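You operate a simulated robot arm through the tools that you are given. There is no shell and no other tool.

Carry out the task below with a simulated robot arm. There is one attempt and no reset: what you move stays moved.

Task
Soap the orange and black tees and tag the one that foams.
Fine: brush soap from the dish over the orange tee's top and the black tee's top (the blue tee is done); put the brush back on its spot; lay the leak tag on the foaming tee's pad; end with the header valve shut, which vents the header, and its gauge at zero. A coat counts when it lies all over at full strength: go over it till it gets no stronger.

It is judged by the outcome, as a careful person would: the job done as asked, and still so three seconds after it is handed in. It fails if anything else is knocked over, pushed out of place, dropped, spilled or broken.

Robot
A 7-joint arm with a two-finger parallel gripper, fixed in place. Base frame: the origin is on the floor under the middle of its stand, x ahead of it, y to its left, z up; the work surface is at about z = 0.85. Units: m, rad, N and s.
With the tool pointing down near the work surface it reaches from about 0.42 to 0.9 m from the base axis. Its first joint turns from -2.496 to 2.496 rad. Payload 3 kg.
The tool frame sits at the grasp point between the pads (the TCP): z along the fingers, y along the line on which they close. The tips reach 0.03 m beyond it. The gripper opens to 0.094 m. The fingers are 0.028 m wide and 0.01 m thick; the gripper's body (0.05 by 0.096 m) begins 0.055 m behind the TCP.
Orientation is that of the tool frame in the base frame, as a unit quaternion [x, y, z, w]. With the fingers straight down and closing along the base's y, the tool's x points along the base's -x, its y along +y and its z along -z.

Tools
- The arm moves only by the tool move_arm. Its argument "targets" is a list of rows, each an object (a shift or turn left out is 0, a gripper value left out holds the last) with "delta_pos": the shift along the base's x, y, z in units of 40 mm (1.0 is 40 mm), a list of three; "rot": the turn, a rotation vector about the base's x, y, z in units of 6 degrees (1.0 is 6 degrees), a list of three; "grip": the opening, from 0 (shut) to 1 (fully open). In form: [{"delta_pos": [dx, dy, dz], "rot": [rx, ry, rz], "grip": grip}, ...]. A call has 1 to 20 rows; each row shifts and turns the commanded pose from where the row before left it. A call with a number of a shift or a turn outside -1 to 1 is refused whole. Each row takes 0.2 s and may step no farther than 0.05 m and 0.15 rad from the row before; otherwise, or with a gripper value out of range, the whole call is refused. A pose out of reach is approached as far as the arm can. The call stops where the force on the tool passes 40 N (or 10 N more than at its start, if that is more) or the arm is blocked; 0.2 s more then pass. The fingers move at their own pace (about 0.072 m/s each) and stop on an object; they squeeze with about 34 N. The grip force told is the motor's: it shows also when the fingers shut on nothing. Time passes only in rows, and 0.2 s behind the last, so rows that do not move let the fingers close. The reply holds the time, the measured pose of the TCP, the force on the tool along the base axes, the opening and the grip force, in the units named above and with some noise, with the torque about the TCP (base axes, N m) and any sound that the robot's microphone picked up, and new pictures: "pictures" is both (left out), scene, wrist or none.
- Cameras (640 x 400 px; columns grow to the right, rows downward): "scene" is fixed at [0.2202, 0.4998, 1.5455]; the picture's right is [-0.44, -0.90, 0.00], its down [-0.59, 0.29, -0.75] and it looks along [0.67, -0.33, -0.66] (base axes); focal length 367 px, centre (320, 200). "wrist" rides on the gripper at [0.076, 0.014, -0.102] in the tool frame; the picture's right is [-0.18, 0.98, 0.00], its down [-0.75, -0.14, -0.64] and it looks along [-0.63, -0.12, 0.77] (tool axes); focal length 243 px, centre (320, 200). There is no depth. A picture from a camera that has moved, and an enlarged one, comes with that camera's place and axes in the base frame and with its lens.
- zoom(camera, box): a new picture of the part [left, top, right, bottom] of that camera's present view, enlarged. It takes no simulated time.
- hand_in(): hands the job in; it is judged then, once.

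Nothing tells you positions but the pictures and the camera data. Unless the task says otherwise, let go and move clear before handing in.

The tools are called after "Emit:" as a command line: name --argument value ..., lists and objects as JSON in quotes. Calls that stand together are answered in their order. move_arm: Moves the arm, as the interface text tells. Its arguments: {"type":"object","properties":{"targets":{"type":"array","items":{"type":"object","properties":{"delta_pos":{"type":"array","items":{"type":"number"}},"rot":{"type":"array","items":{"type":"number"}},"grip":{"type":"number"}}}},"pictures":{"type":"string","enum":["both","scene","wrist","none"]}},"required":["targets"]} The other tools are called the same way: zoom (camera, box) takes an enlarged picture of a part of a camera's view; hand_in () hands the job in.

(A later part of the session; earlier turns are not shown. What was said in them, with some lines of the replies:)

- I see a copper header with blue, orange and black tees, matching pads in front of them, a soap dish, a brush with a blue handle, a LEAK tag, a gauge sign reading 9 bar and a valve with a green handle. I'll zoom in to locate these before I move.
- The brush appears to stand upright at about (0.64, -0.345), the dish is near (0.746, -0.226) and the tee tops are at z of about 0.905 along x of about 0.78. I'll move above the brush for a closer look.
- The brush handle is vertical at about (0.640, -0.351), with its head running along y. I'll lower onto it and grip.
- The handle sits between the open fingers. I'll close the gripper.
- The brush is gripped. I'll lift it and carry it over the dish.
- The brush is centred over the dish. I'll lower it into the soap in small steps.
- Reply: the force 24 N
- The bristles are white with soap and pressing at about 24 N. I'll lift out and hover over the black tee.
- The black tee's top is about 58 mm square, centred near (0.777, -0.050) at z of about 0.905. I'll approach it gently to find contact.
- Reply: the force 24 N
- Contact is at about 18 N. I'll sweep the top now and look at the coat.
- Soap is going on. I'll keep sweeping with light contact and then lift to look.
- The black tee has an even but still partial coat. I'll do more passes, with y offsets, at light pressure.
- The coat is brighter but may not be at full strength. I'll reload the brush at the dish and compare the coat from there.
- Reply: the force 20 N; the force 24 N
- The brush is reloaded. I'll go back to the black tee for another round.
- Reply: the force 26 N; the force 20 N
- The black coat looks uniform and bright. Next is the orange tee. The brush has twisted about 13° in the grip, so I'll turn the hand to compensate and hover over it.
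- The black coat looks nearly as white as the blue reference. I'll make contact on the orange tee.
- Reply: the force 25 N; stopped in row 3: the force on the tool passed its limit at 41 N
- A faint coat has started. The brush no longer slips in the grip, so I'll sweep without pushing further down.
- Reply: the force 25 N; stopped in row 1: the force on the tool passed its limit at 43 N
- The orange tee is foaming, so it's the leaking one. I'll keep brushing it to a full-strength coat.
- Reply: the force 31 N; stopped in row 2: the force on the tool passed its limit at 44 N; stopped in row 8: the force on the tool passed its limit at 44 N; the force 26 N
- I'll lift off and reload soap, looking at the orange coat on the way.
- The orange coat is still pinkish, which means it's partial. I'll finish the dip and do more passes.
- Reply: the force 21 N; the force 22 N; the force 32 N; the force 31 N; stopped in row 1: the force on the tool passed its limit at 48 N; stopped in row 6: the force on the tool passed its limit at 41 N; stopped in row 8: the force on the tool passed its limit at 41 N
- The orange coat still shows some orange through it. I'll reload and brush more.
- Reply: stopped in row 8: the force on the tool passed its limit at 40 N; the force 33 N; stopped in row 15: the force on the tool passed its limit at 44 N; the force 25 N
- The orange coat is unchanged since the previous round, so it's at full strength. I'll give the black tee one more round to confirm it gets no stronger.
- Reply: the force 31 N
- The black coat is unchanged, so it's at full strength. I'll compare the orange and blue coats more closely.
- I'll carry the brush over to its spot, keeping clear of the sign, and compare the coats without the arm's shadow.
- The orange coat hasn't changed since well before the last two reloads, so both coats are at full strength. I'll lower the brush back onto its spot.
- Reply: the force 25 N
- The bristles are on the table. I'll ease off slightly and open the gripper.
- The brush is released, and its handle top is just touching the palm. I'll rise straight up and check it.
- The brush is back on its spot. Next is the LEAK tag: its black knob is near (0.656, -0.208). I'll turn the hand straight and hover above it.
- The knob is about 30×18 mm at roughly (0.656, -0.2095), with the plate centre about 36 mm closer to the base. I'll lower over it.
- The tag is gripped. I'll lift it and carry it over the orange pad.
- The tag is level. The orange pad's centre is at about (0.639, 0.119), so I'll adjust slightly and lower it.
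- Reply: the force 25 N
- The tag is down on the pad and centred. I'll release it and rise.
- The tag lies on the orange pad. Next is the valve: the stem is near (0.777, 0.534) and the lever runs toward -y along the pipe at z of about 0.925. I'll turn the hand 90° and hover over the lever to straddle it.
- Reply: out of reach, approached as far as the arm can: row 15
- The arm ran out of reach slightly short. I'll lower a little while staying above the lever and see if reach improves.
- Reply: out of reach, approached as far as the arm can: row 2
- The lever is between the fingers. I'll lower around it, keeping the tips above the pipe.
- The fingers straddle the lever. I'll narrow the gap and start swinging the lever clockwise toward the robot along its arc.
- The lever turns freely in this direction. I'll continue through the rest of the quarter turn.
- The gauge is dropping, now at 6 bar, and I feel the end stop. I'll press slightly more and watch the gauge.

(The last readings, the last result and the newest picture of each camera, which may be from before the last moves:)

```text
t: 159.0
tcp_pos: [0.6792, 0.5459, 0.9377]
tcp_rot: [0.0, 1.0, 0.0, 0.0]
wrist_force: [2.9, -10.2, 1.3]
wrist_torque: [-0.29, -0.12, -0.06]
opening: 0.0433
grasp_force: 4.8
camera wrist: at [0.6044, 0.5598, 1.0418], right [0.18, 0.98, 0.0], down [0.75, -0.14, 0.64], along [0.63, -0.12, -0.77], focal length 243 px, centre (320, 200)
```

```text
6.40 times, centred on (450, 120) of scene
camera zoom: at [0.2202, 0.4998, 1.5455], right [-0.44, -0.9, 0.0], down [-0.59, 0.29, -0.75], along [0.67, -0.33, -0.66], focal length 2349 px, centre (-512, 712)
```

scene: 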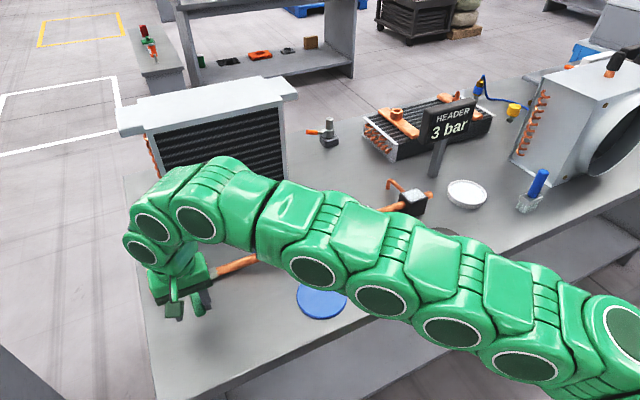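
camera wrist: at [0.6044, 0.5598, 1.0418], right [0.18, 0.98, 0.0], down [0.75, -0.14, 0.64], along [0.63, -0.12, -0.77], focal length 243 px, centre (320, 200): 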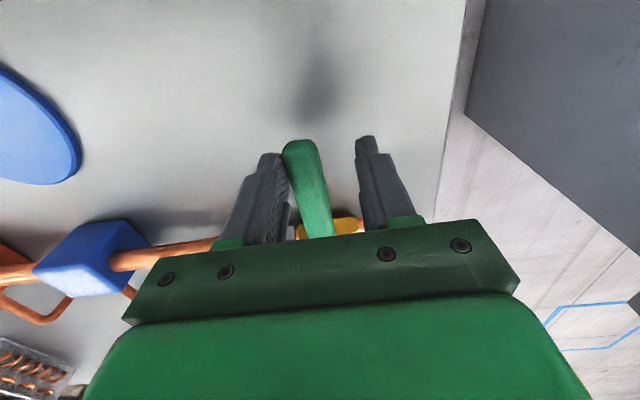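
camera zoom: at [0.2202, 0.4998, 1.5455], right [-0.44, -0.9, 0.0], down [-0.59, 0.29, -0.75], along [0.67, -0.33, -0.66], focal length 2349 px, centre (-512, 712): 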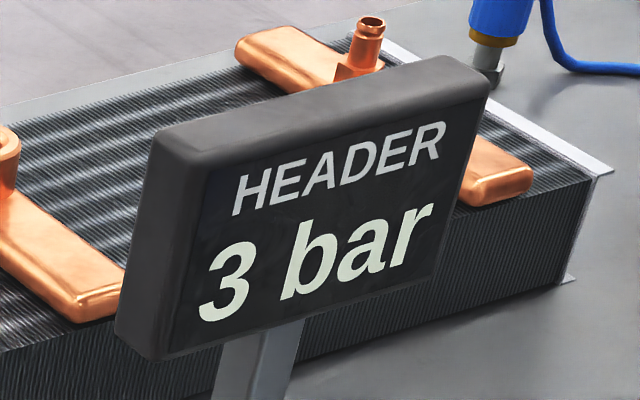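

The gauge is at 3 bar and falling. I'll unload the lever, open the fingers and lift straight up.

Emit:
move_arm --targets '[{"delta_pos": [0, -0.12, 0]}, {"delta_pos": [0, -0.05, 0], "grip": 0.6}, {"delta_pos": [0, 0, 0]}, {"delta_pos": [0, 0, 0.4]}, {"delta_pos": [0, 0, 0.8]}, {"delta_pos": [0, 0, 0.9]}, {"delta_pos": [-0.3, 0, 0.8]}, {"delta_pos": [-0.5, -0.5, 0.3]}, {"delta_pos": [-0.5, -0.7, 0]}, {"delta_pos": [-0.3, -0.9, 0]}, {"delta_pos": [0, -0.9, 0]}, {"delta_pos": [0, -0.9, 0]}, {"delta_pos": [0, 0, 0]}]' --pictures "both"

Emit:
zoom --camera "scene" --box '[140, 210, 300, 310]'

Emit:
zoom --camera "scene" --box '[400, 90, 500, 150]'

```text
t: 161.8
tcp_pos: [0.6157, 0.382, 1.0655]
tcp_rot: [0.0, 1.0, 0.0, -0.001]
wrist_force: [-0.5, -0.8, 0.0]
wrist_torque: [-0.01, 0.01, -0.01]
opening: 0.0563
grasp_force: 0.0
camera wrist: at [0.5405, 0.3957, 1.1697], right [0.18, 0.98, 0.0], down [0.75, -0.14, 0.64], along [0.63, -0.12, -0.77], focal length 243 px, centre (320, 200)
```

scene: 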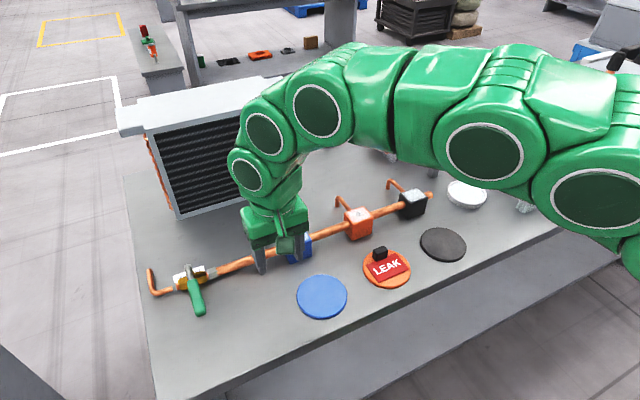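
wrist: 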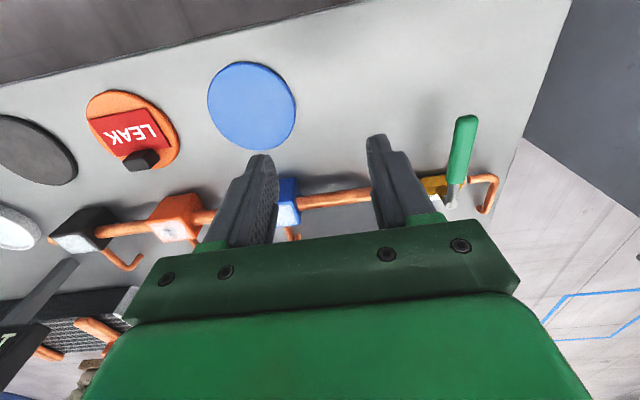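

```text
4.00 times, centred on (220, 260) of scene
camera zoom: at [0.2202, 0.4998, 1.5455], right [-0.44, -0.9, 0.0], down [-0.59, 0.29, -0.75], along [0.67, -0.33, -0.66], focal length 1468 px, centre (720, -40)
```

zoom: 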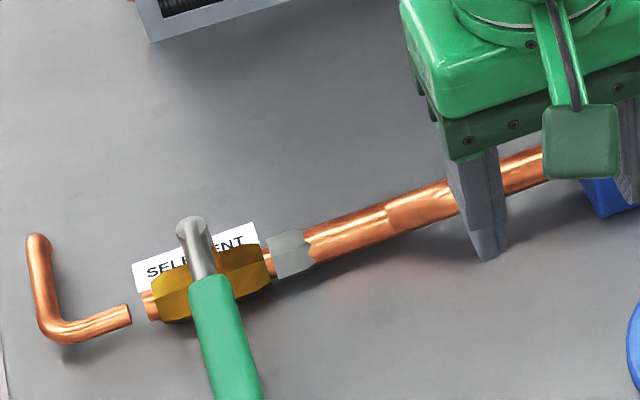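

```text
6.40 times, centred on (450, 120) of scene
camera zoom: at [0.2202, 0.4998, 1.5455], right [-0.44, -0.9, 0.0], down [-0.59, 0.29, -0.75], along [0.67, -0.33, -0.66], focal length 2349 px, centre (-512, 712)
```

zoom: 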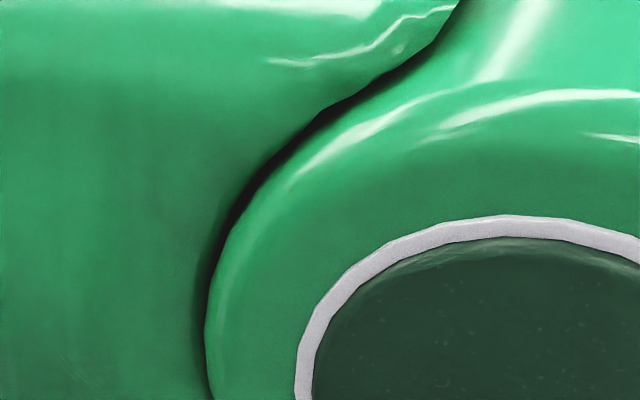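

The valve is shut with its lever across the pipe, and the foam has subsided. I'll move the arm back to its start pose so I can see the gauge and check everything.

Emit:
move_arm --targets '[{"delta_pos": [0, 0, 0.9]}, {"delta_pos": [0, -0.3, 0.9]}, {"delta_pos": [0, -0.8, 0.8]}, {"delta_pos": [0, -0.95, 0.6]}, {"delta_pos": [0, -0.95, 0.4]}, {"delta_pos": [0, -0.95, 0.4]}, {"delta_pos": [0, -0.95, 0]}, {"delta_pos": [0, -0.95, 0]}, {"delta_pos": [0, -0.95, 0]}, {"delta_pos": [0, -0.95, 0]}, {"delta_pos": [0, -0.95, 0]}, {"delta_pos": [0, -0.95, 0]}, {"delta_pos": [0, -0.95, 0]}, {"delta_pos": [0, -0.95, 0]}, {"delta_pos": [0, 0, 0], "grip": 1}, {"delta_pos": [0, 0, 0]}]' --pictures "both"

Emit:
zoom --camera "scene" --box '[400, 90, 500, 150]'

Emit:
zoom --camera "scene" --box '[140, 220, 300, 320]'

Emit:
zoom --camera "scene" --box '[260, 160, 460, 285]'

Emit:
zoom --camera "scene" --box '[420, 150, 580, 250]'

```text
t: 165.2
tcp_pos: [0.6149, -0.0803, 1.2248]
tcp_rot: [-0.001, 1.0, 0.002, -0.001]
wrist_force: [0.0, 0.9, 1.6]
wrist_torque: [-0.01, 0.03, -0.02]
opening: 0.0939
grasp_force: 0.0
camera wrist: at [0.5408, -0.066, 1.3289], right [0.18, 0.98, 0.0], down [0.75, -0.14, 0.64], along [0.63, -0.12, -0.77], focal length 243 px, centre (320, 200)
```

scene: 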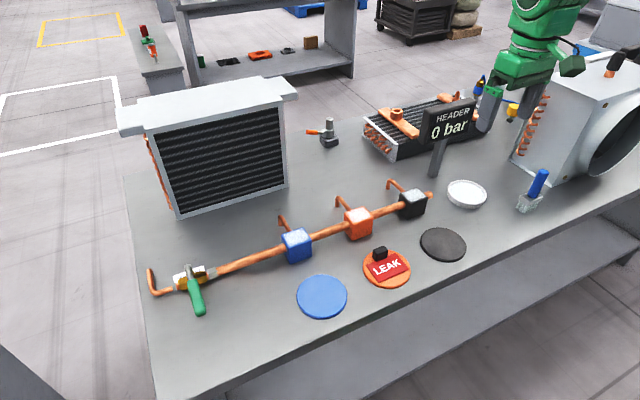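
wrist: 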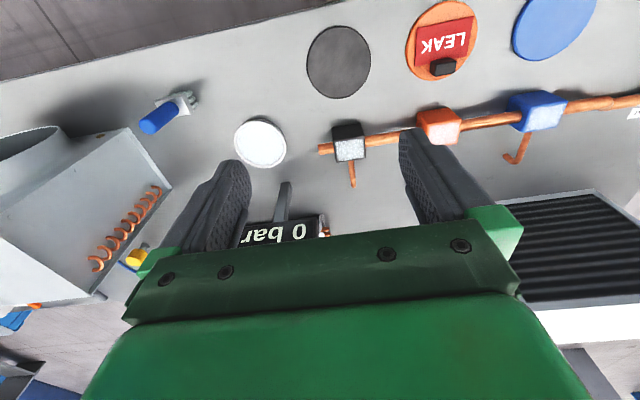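

```text
6.40 times, centred on (450, 120) of scene
camera zoom: at [0.2202, 0.4998, 1.5455], right [-0.44, -0.9, 0.0], down [-0.59, 0.29, -0.75], along [0.67, -0.33, -0.66], focal length 2349 px, centre (-512, 712)
```

zoom: 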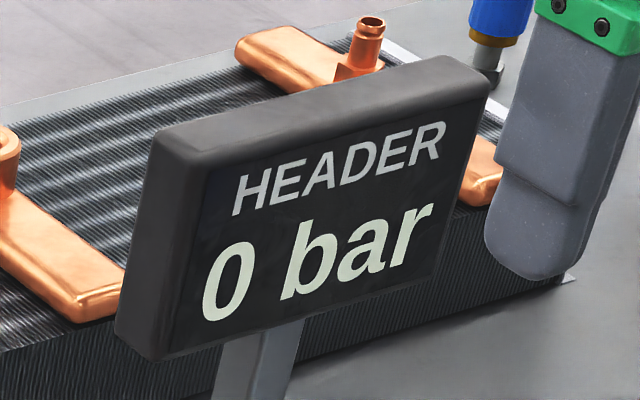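

```text
4.00 times, centred on (220, 270) of scene
camera zoom: at [0.2202, 0.4998, 1.5455], right [-0.44, -0.9, 0.0], down [-0.59, 0.29, -0.75], along [0.67, -0.33, -0.66], focal length 1468 px, centre (720, -80)
```

zoom: 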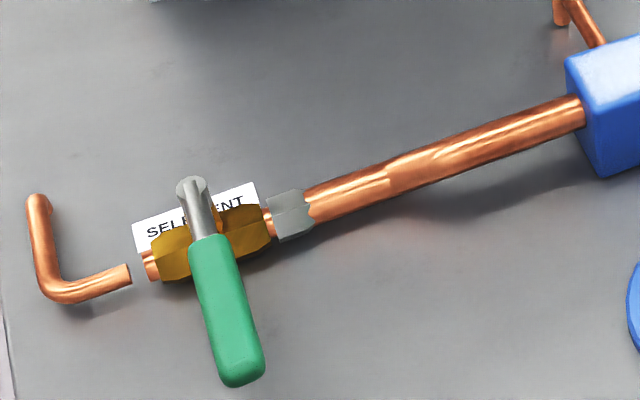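

```text
3.20 times, centred on (360, 222) of scene
camera zoom: at [0.2202, 0.4998, 1.5455], right [-0.44, -0.9, 0.0], down [-0.59, 0.29, -0.75], along [0.67, -0.33, -0.66], focal length 1174 px, centre (192, 128)
```

zoom: 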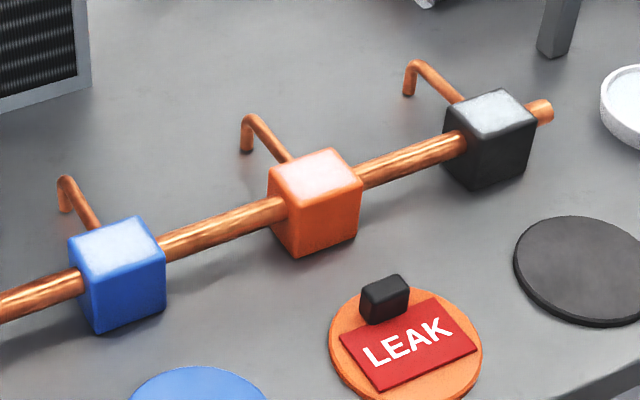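

```text
4.00 times, centred on (500, 200) of scene
camera zoom: at [0.2202, 0.4998, 1.5455], right [-0.44, -0.9, 0.0], down [-0.59, 0.29, -0.75], along [0.67, -0.33, -0.66], focal length 1468 px, centre (-400, 200)
```

zoom: 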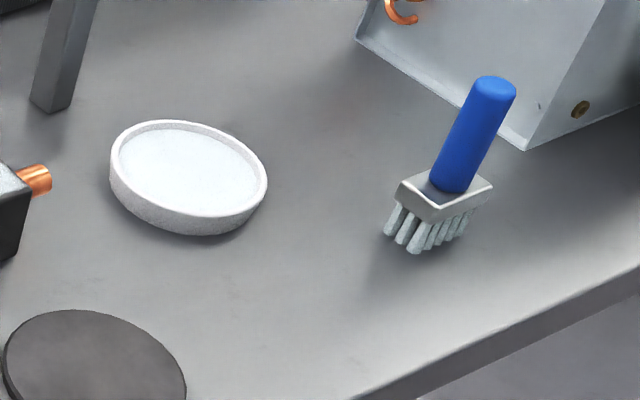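

The gauge reads 0 bar, the valve is shut, and the brush and tag are in place. With the foam gone, I'll inspect the orange coat closely.

Emit:
zoom --camera "scene" --box '[338, 200, 378, 225]'

Emit:
zoom --camera "scene" --box '[276, 222, 316, 247]'

Emit:
zoom --camera "scene" --box '[394, 183, 434, 208]'

Emit:
zoom --camera "wrist" --box '[320, 80, 580, 180]'

```text
16.00 times, centred on (358, 212) of scene
camera zoom: at [0.2202, 0.4998, 1.5455], right [-0.44, -0.9, 0.0], down [-0.59, 0.29, -0.75], along [0.67, -0.33, -0.66], focal length 5871 px, centre (-288, 0)
```

zoom: 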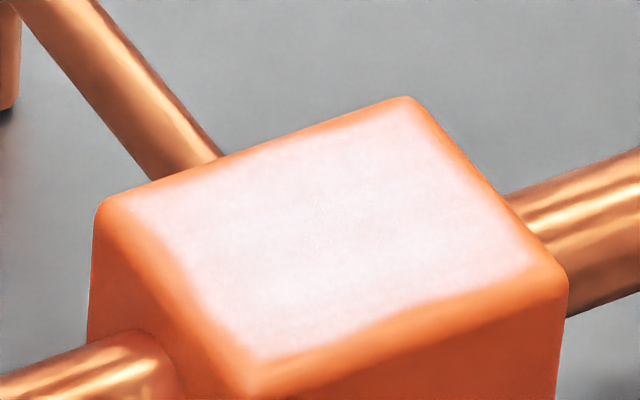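

```text
16.00 times, centred on (296, 234) of scene
camera zoom: at [0.2202, 0.4998, 1.5455], right [-0.44, -0.9, 0.0], down [-0.59, 0.29, -0.75], along [0.67, -0.33, -0.66], focal length 5871 px, centre (704, -352)
```

zoom: 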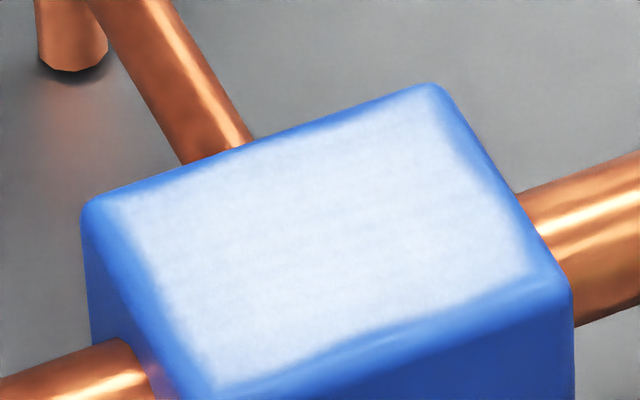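

```text
16.00 times, centred on (414, 196) of scene
camera zoom: at [0.2202, 0.4998, 1.5455], right [-0.44, -0.9, 0.0], down [-0.59, 0.29, -0.75], along [0.67, -0.33, -0.66], focal length 5871 px, centre (-1184, 272)
```

zoom: 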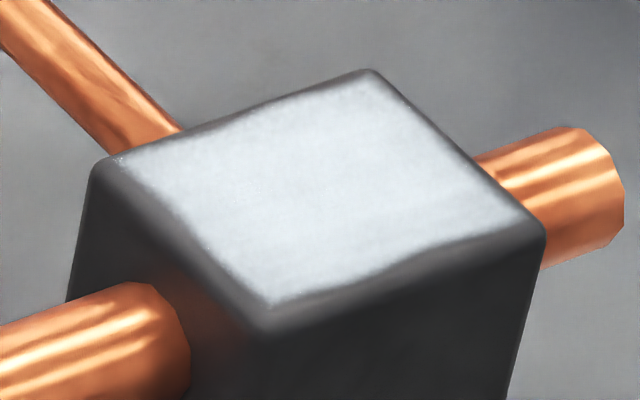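

```text
2.46 times, centred on (450, 130) of wrist
camera zoom: at [0.5408, -0.066, 1.3289], right [0.18, 0.98, 0.0], down [0.75, -0.14, 0.64], along [0.63, -0.12, -0.77], focal length 597 px, centre (0, 372)
```

zoom: 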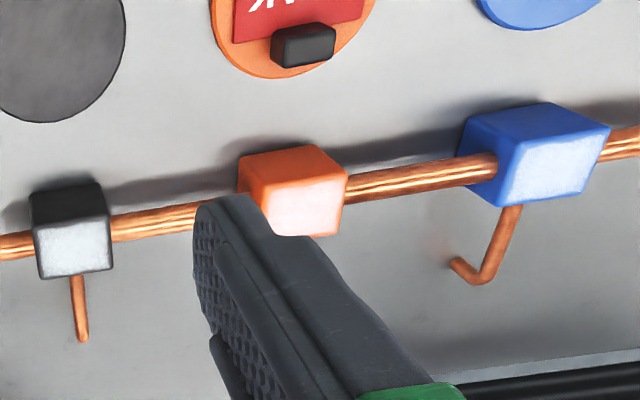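

All three coats now match in strength and cover their tops, with no foam left to hide the orange one. The orange tee foamed and its pad holds the tag. The brush is back on its spot, the valve is shut, the gauge is at 0 bar and the arm is clear, so I'm handing in.

Emit:
hand_in

```text
The job is handed in.
```

I soaped the orange and black tees. The orange one foamed, so the leak tag is on the orange pad, and I've handed the job in.

- **Coats:** both tops are covered all over. Each got more passes with fresh soap until it looked no stronger, and both now look the same as the finished blue tee. That comparison is by eye from the camera pictures.
- **Brush:** it stands back on its original spot, within a few millimetres.
- **Header:** the valve is shut with its lever across the pipe, and the gauge fell from 9 bar to 0. The foam disappeared once the header vented.

I saw nothing knocked over, spilled or pushed out of place. The arm is clear at about its starting position.
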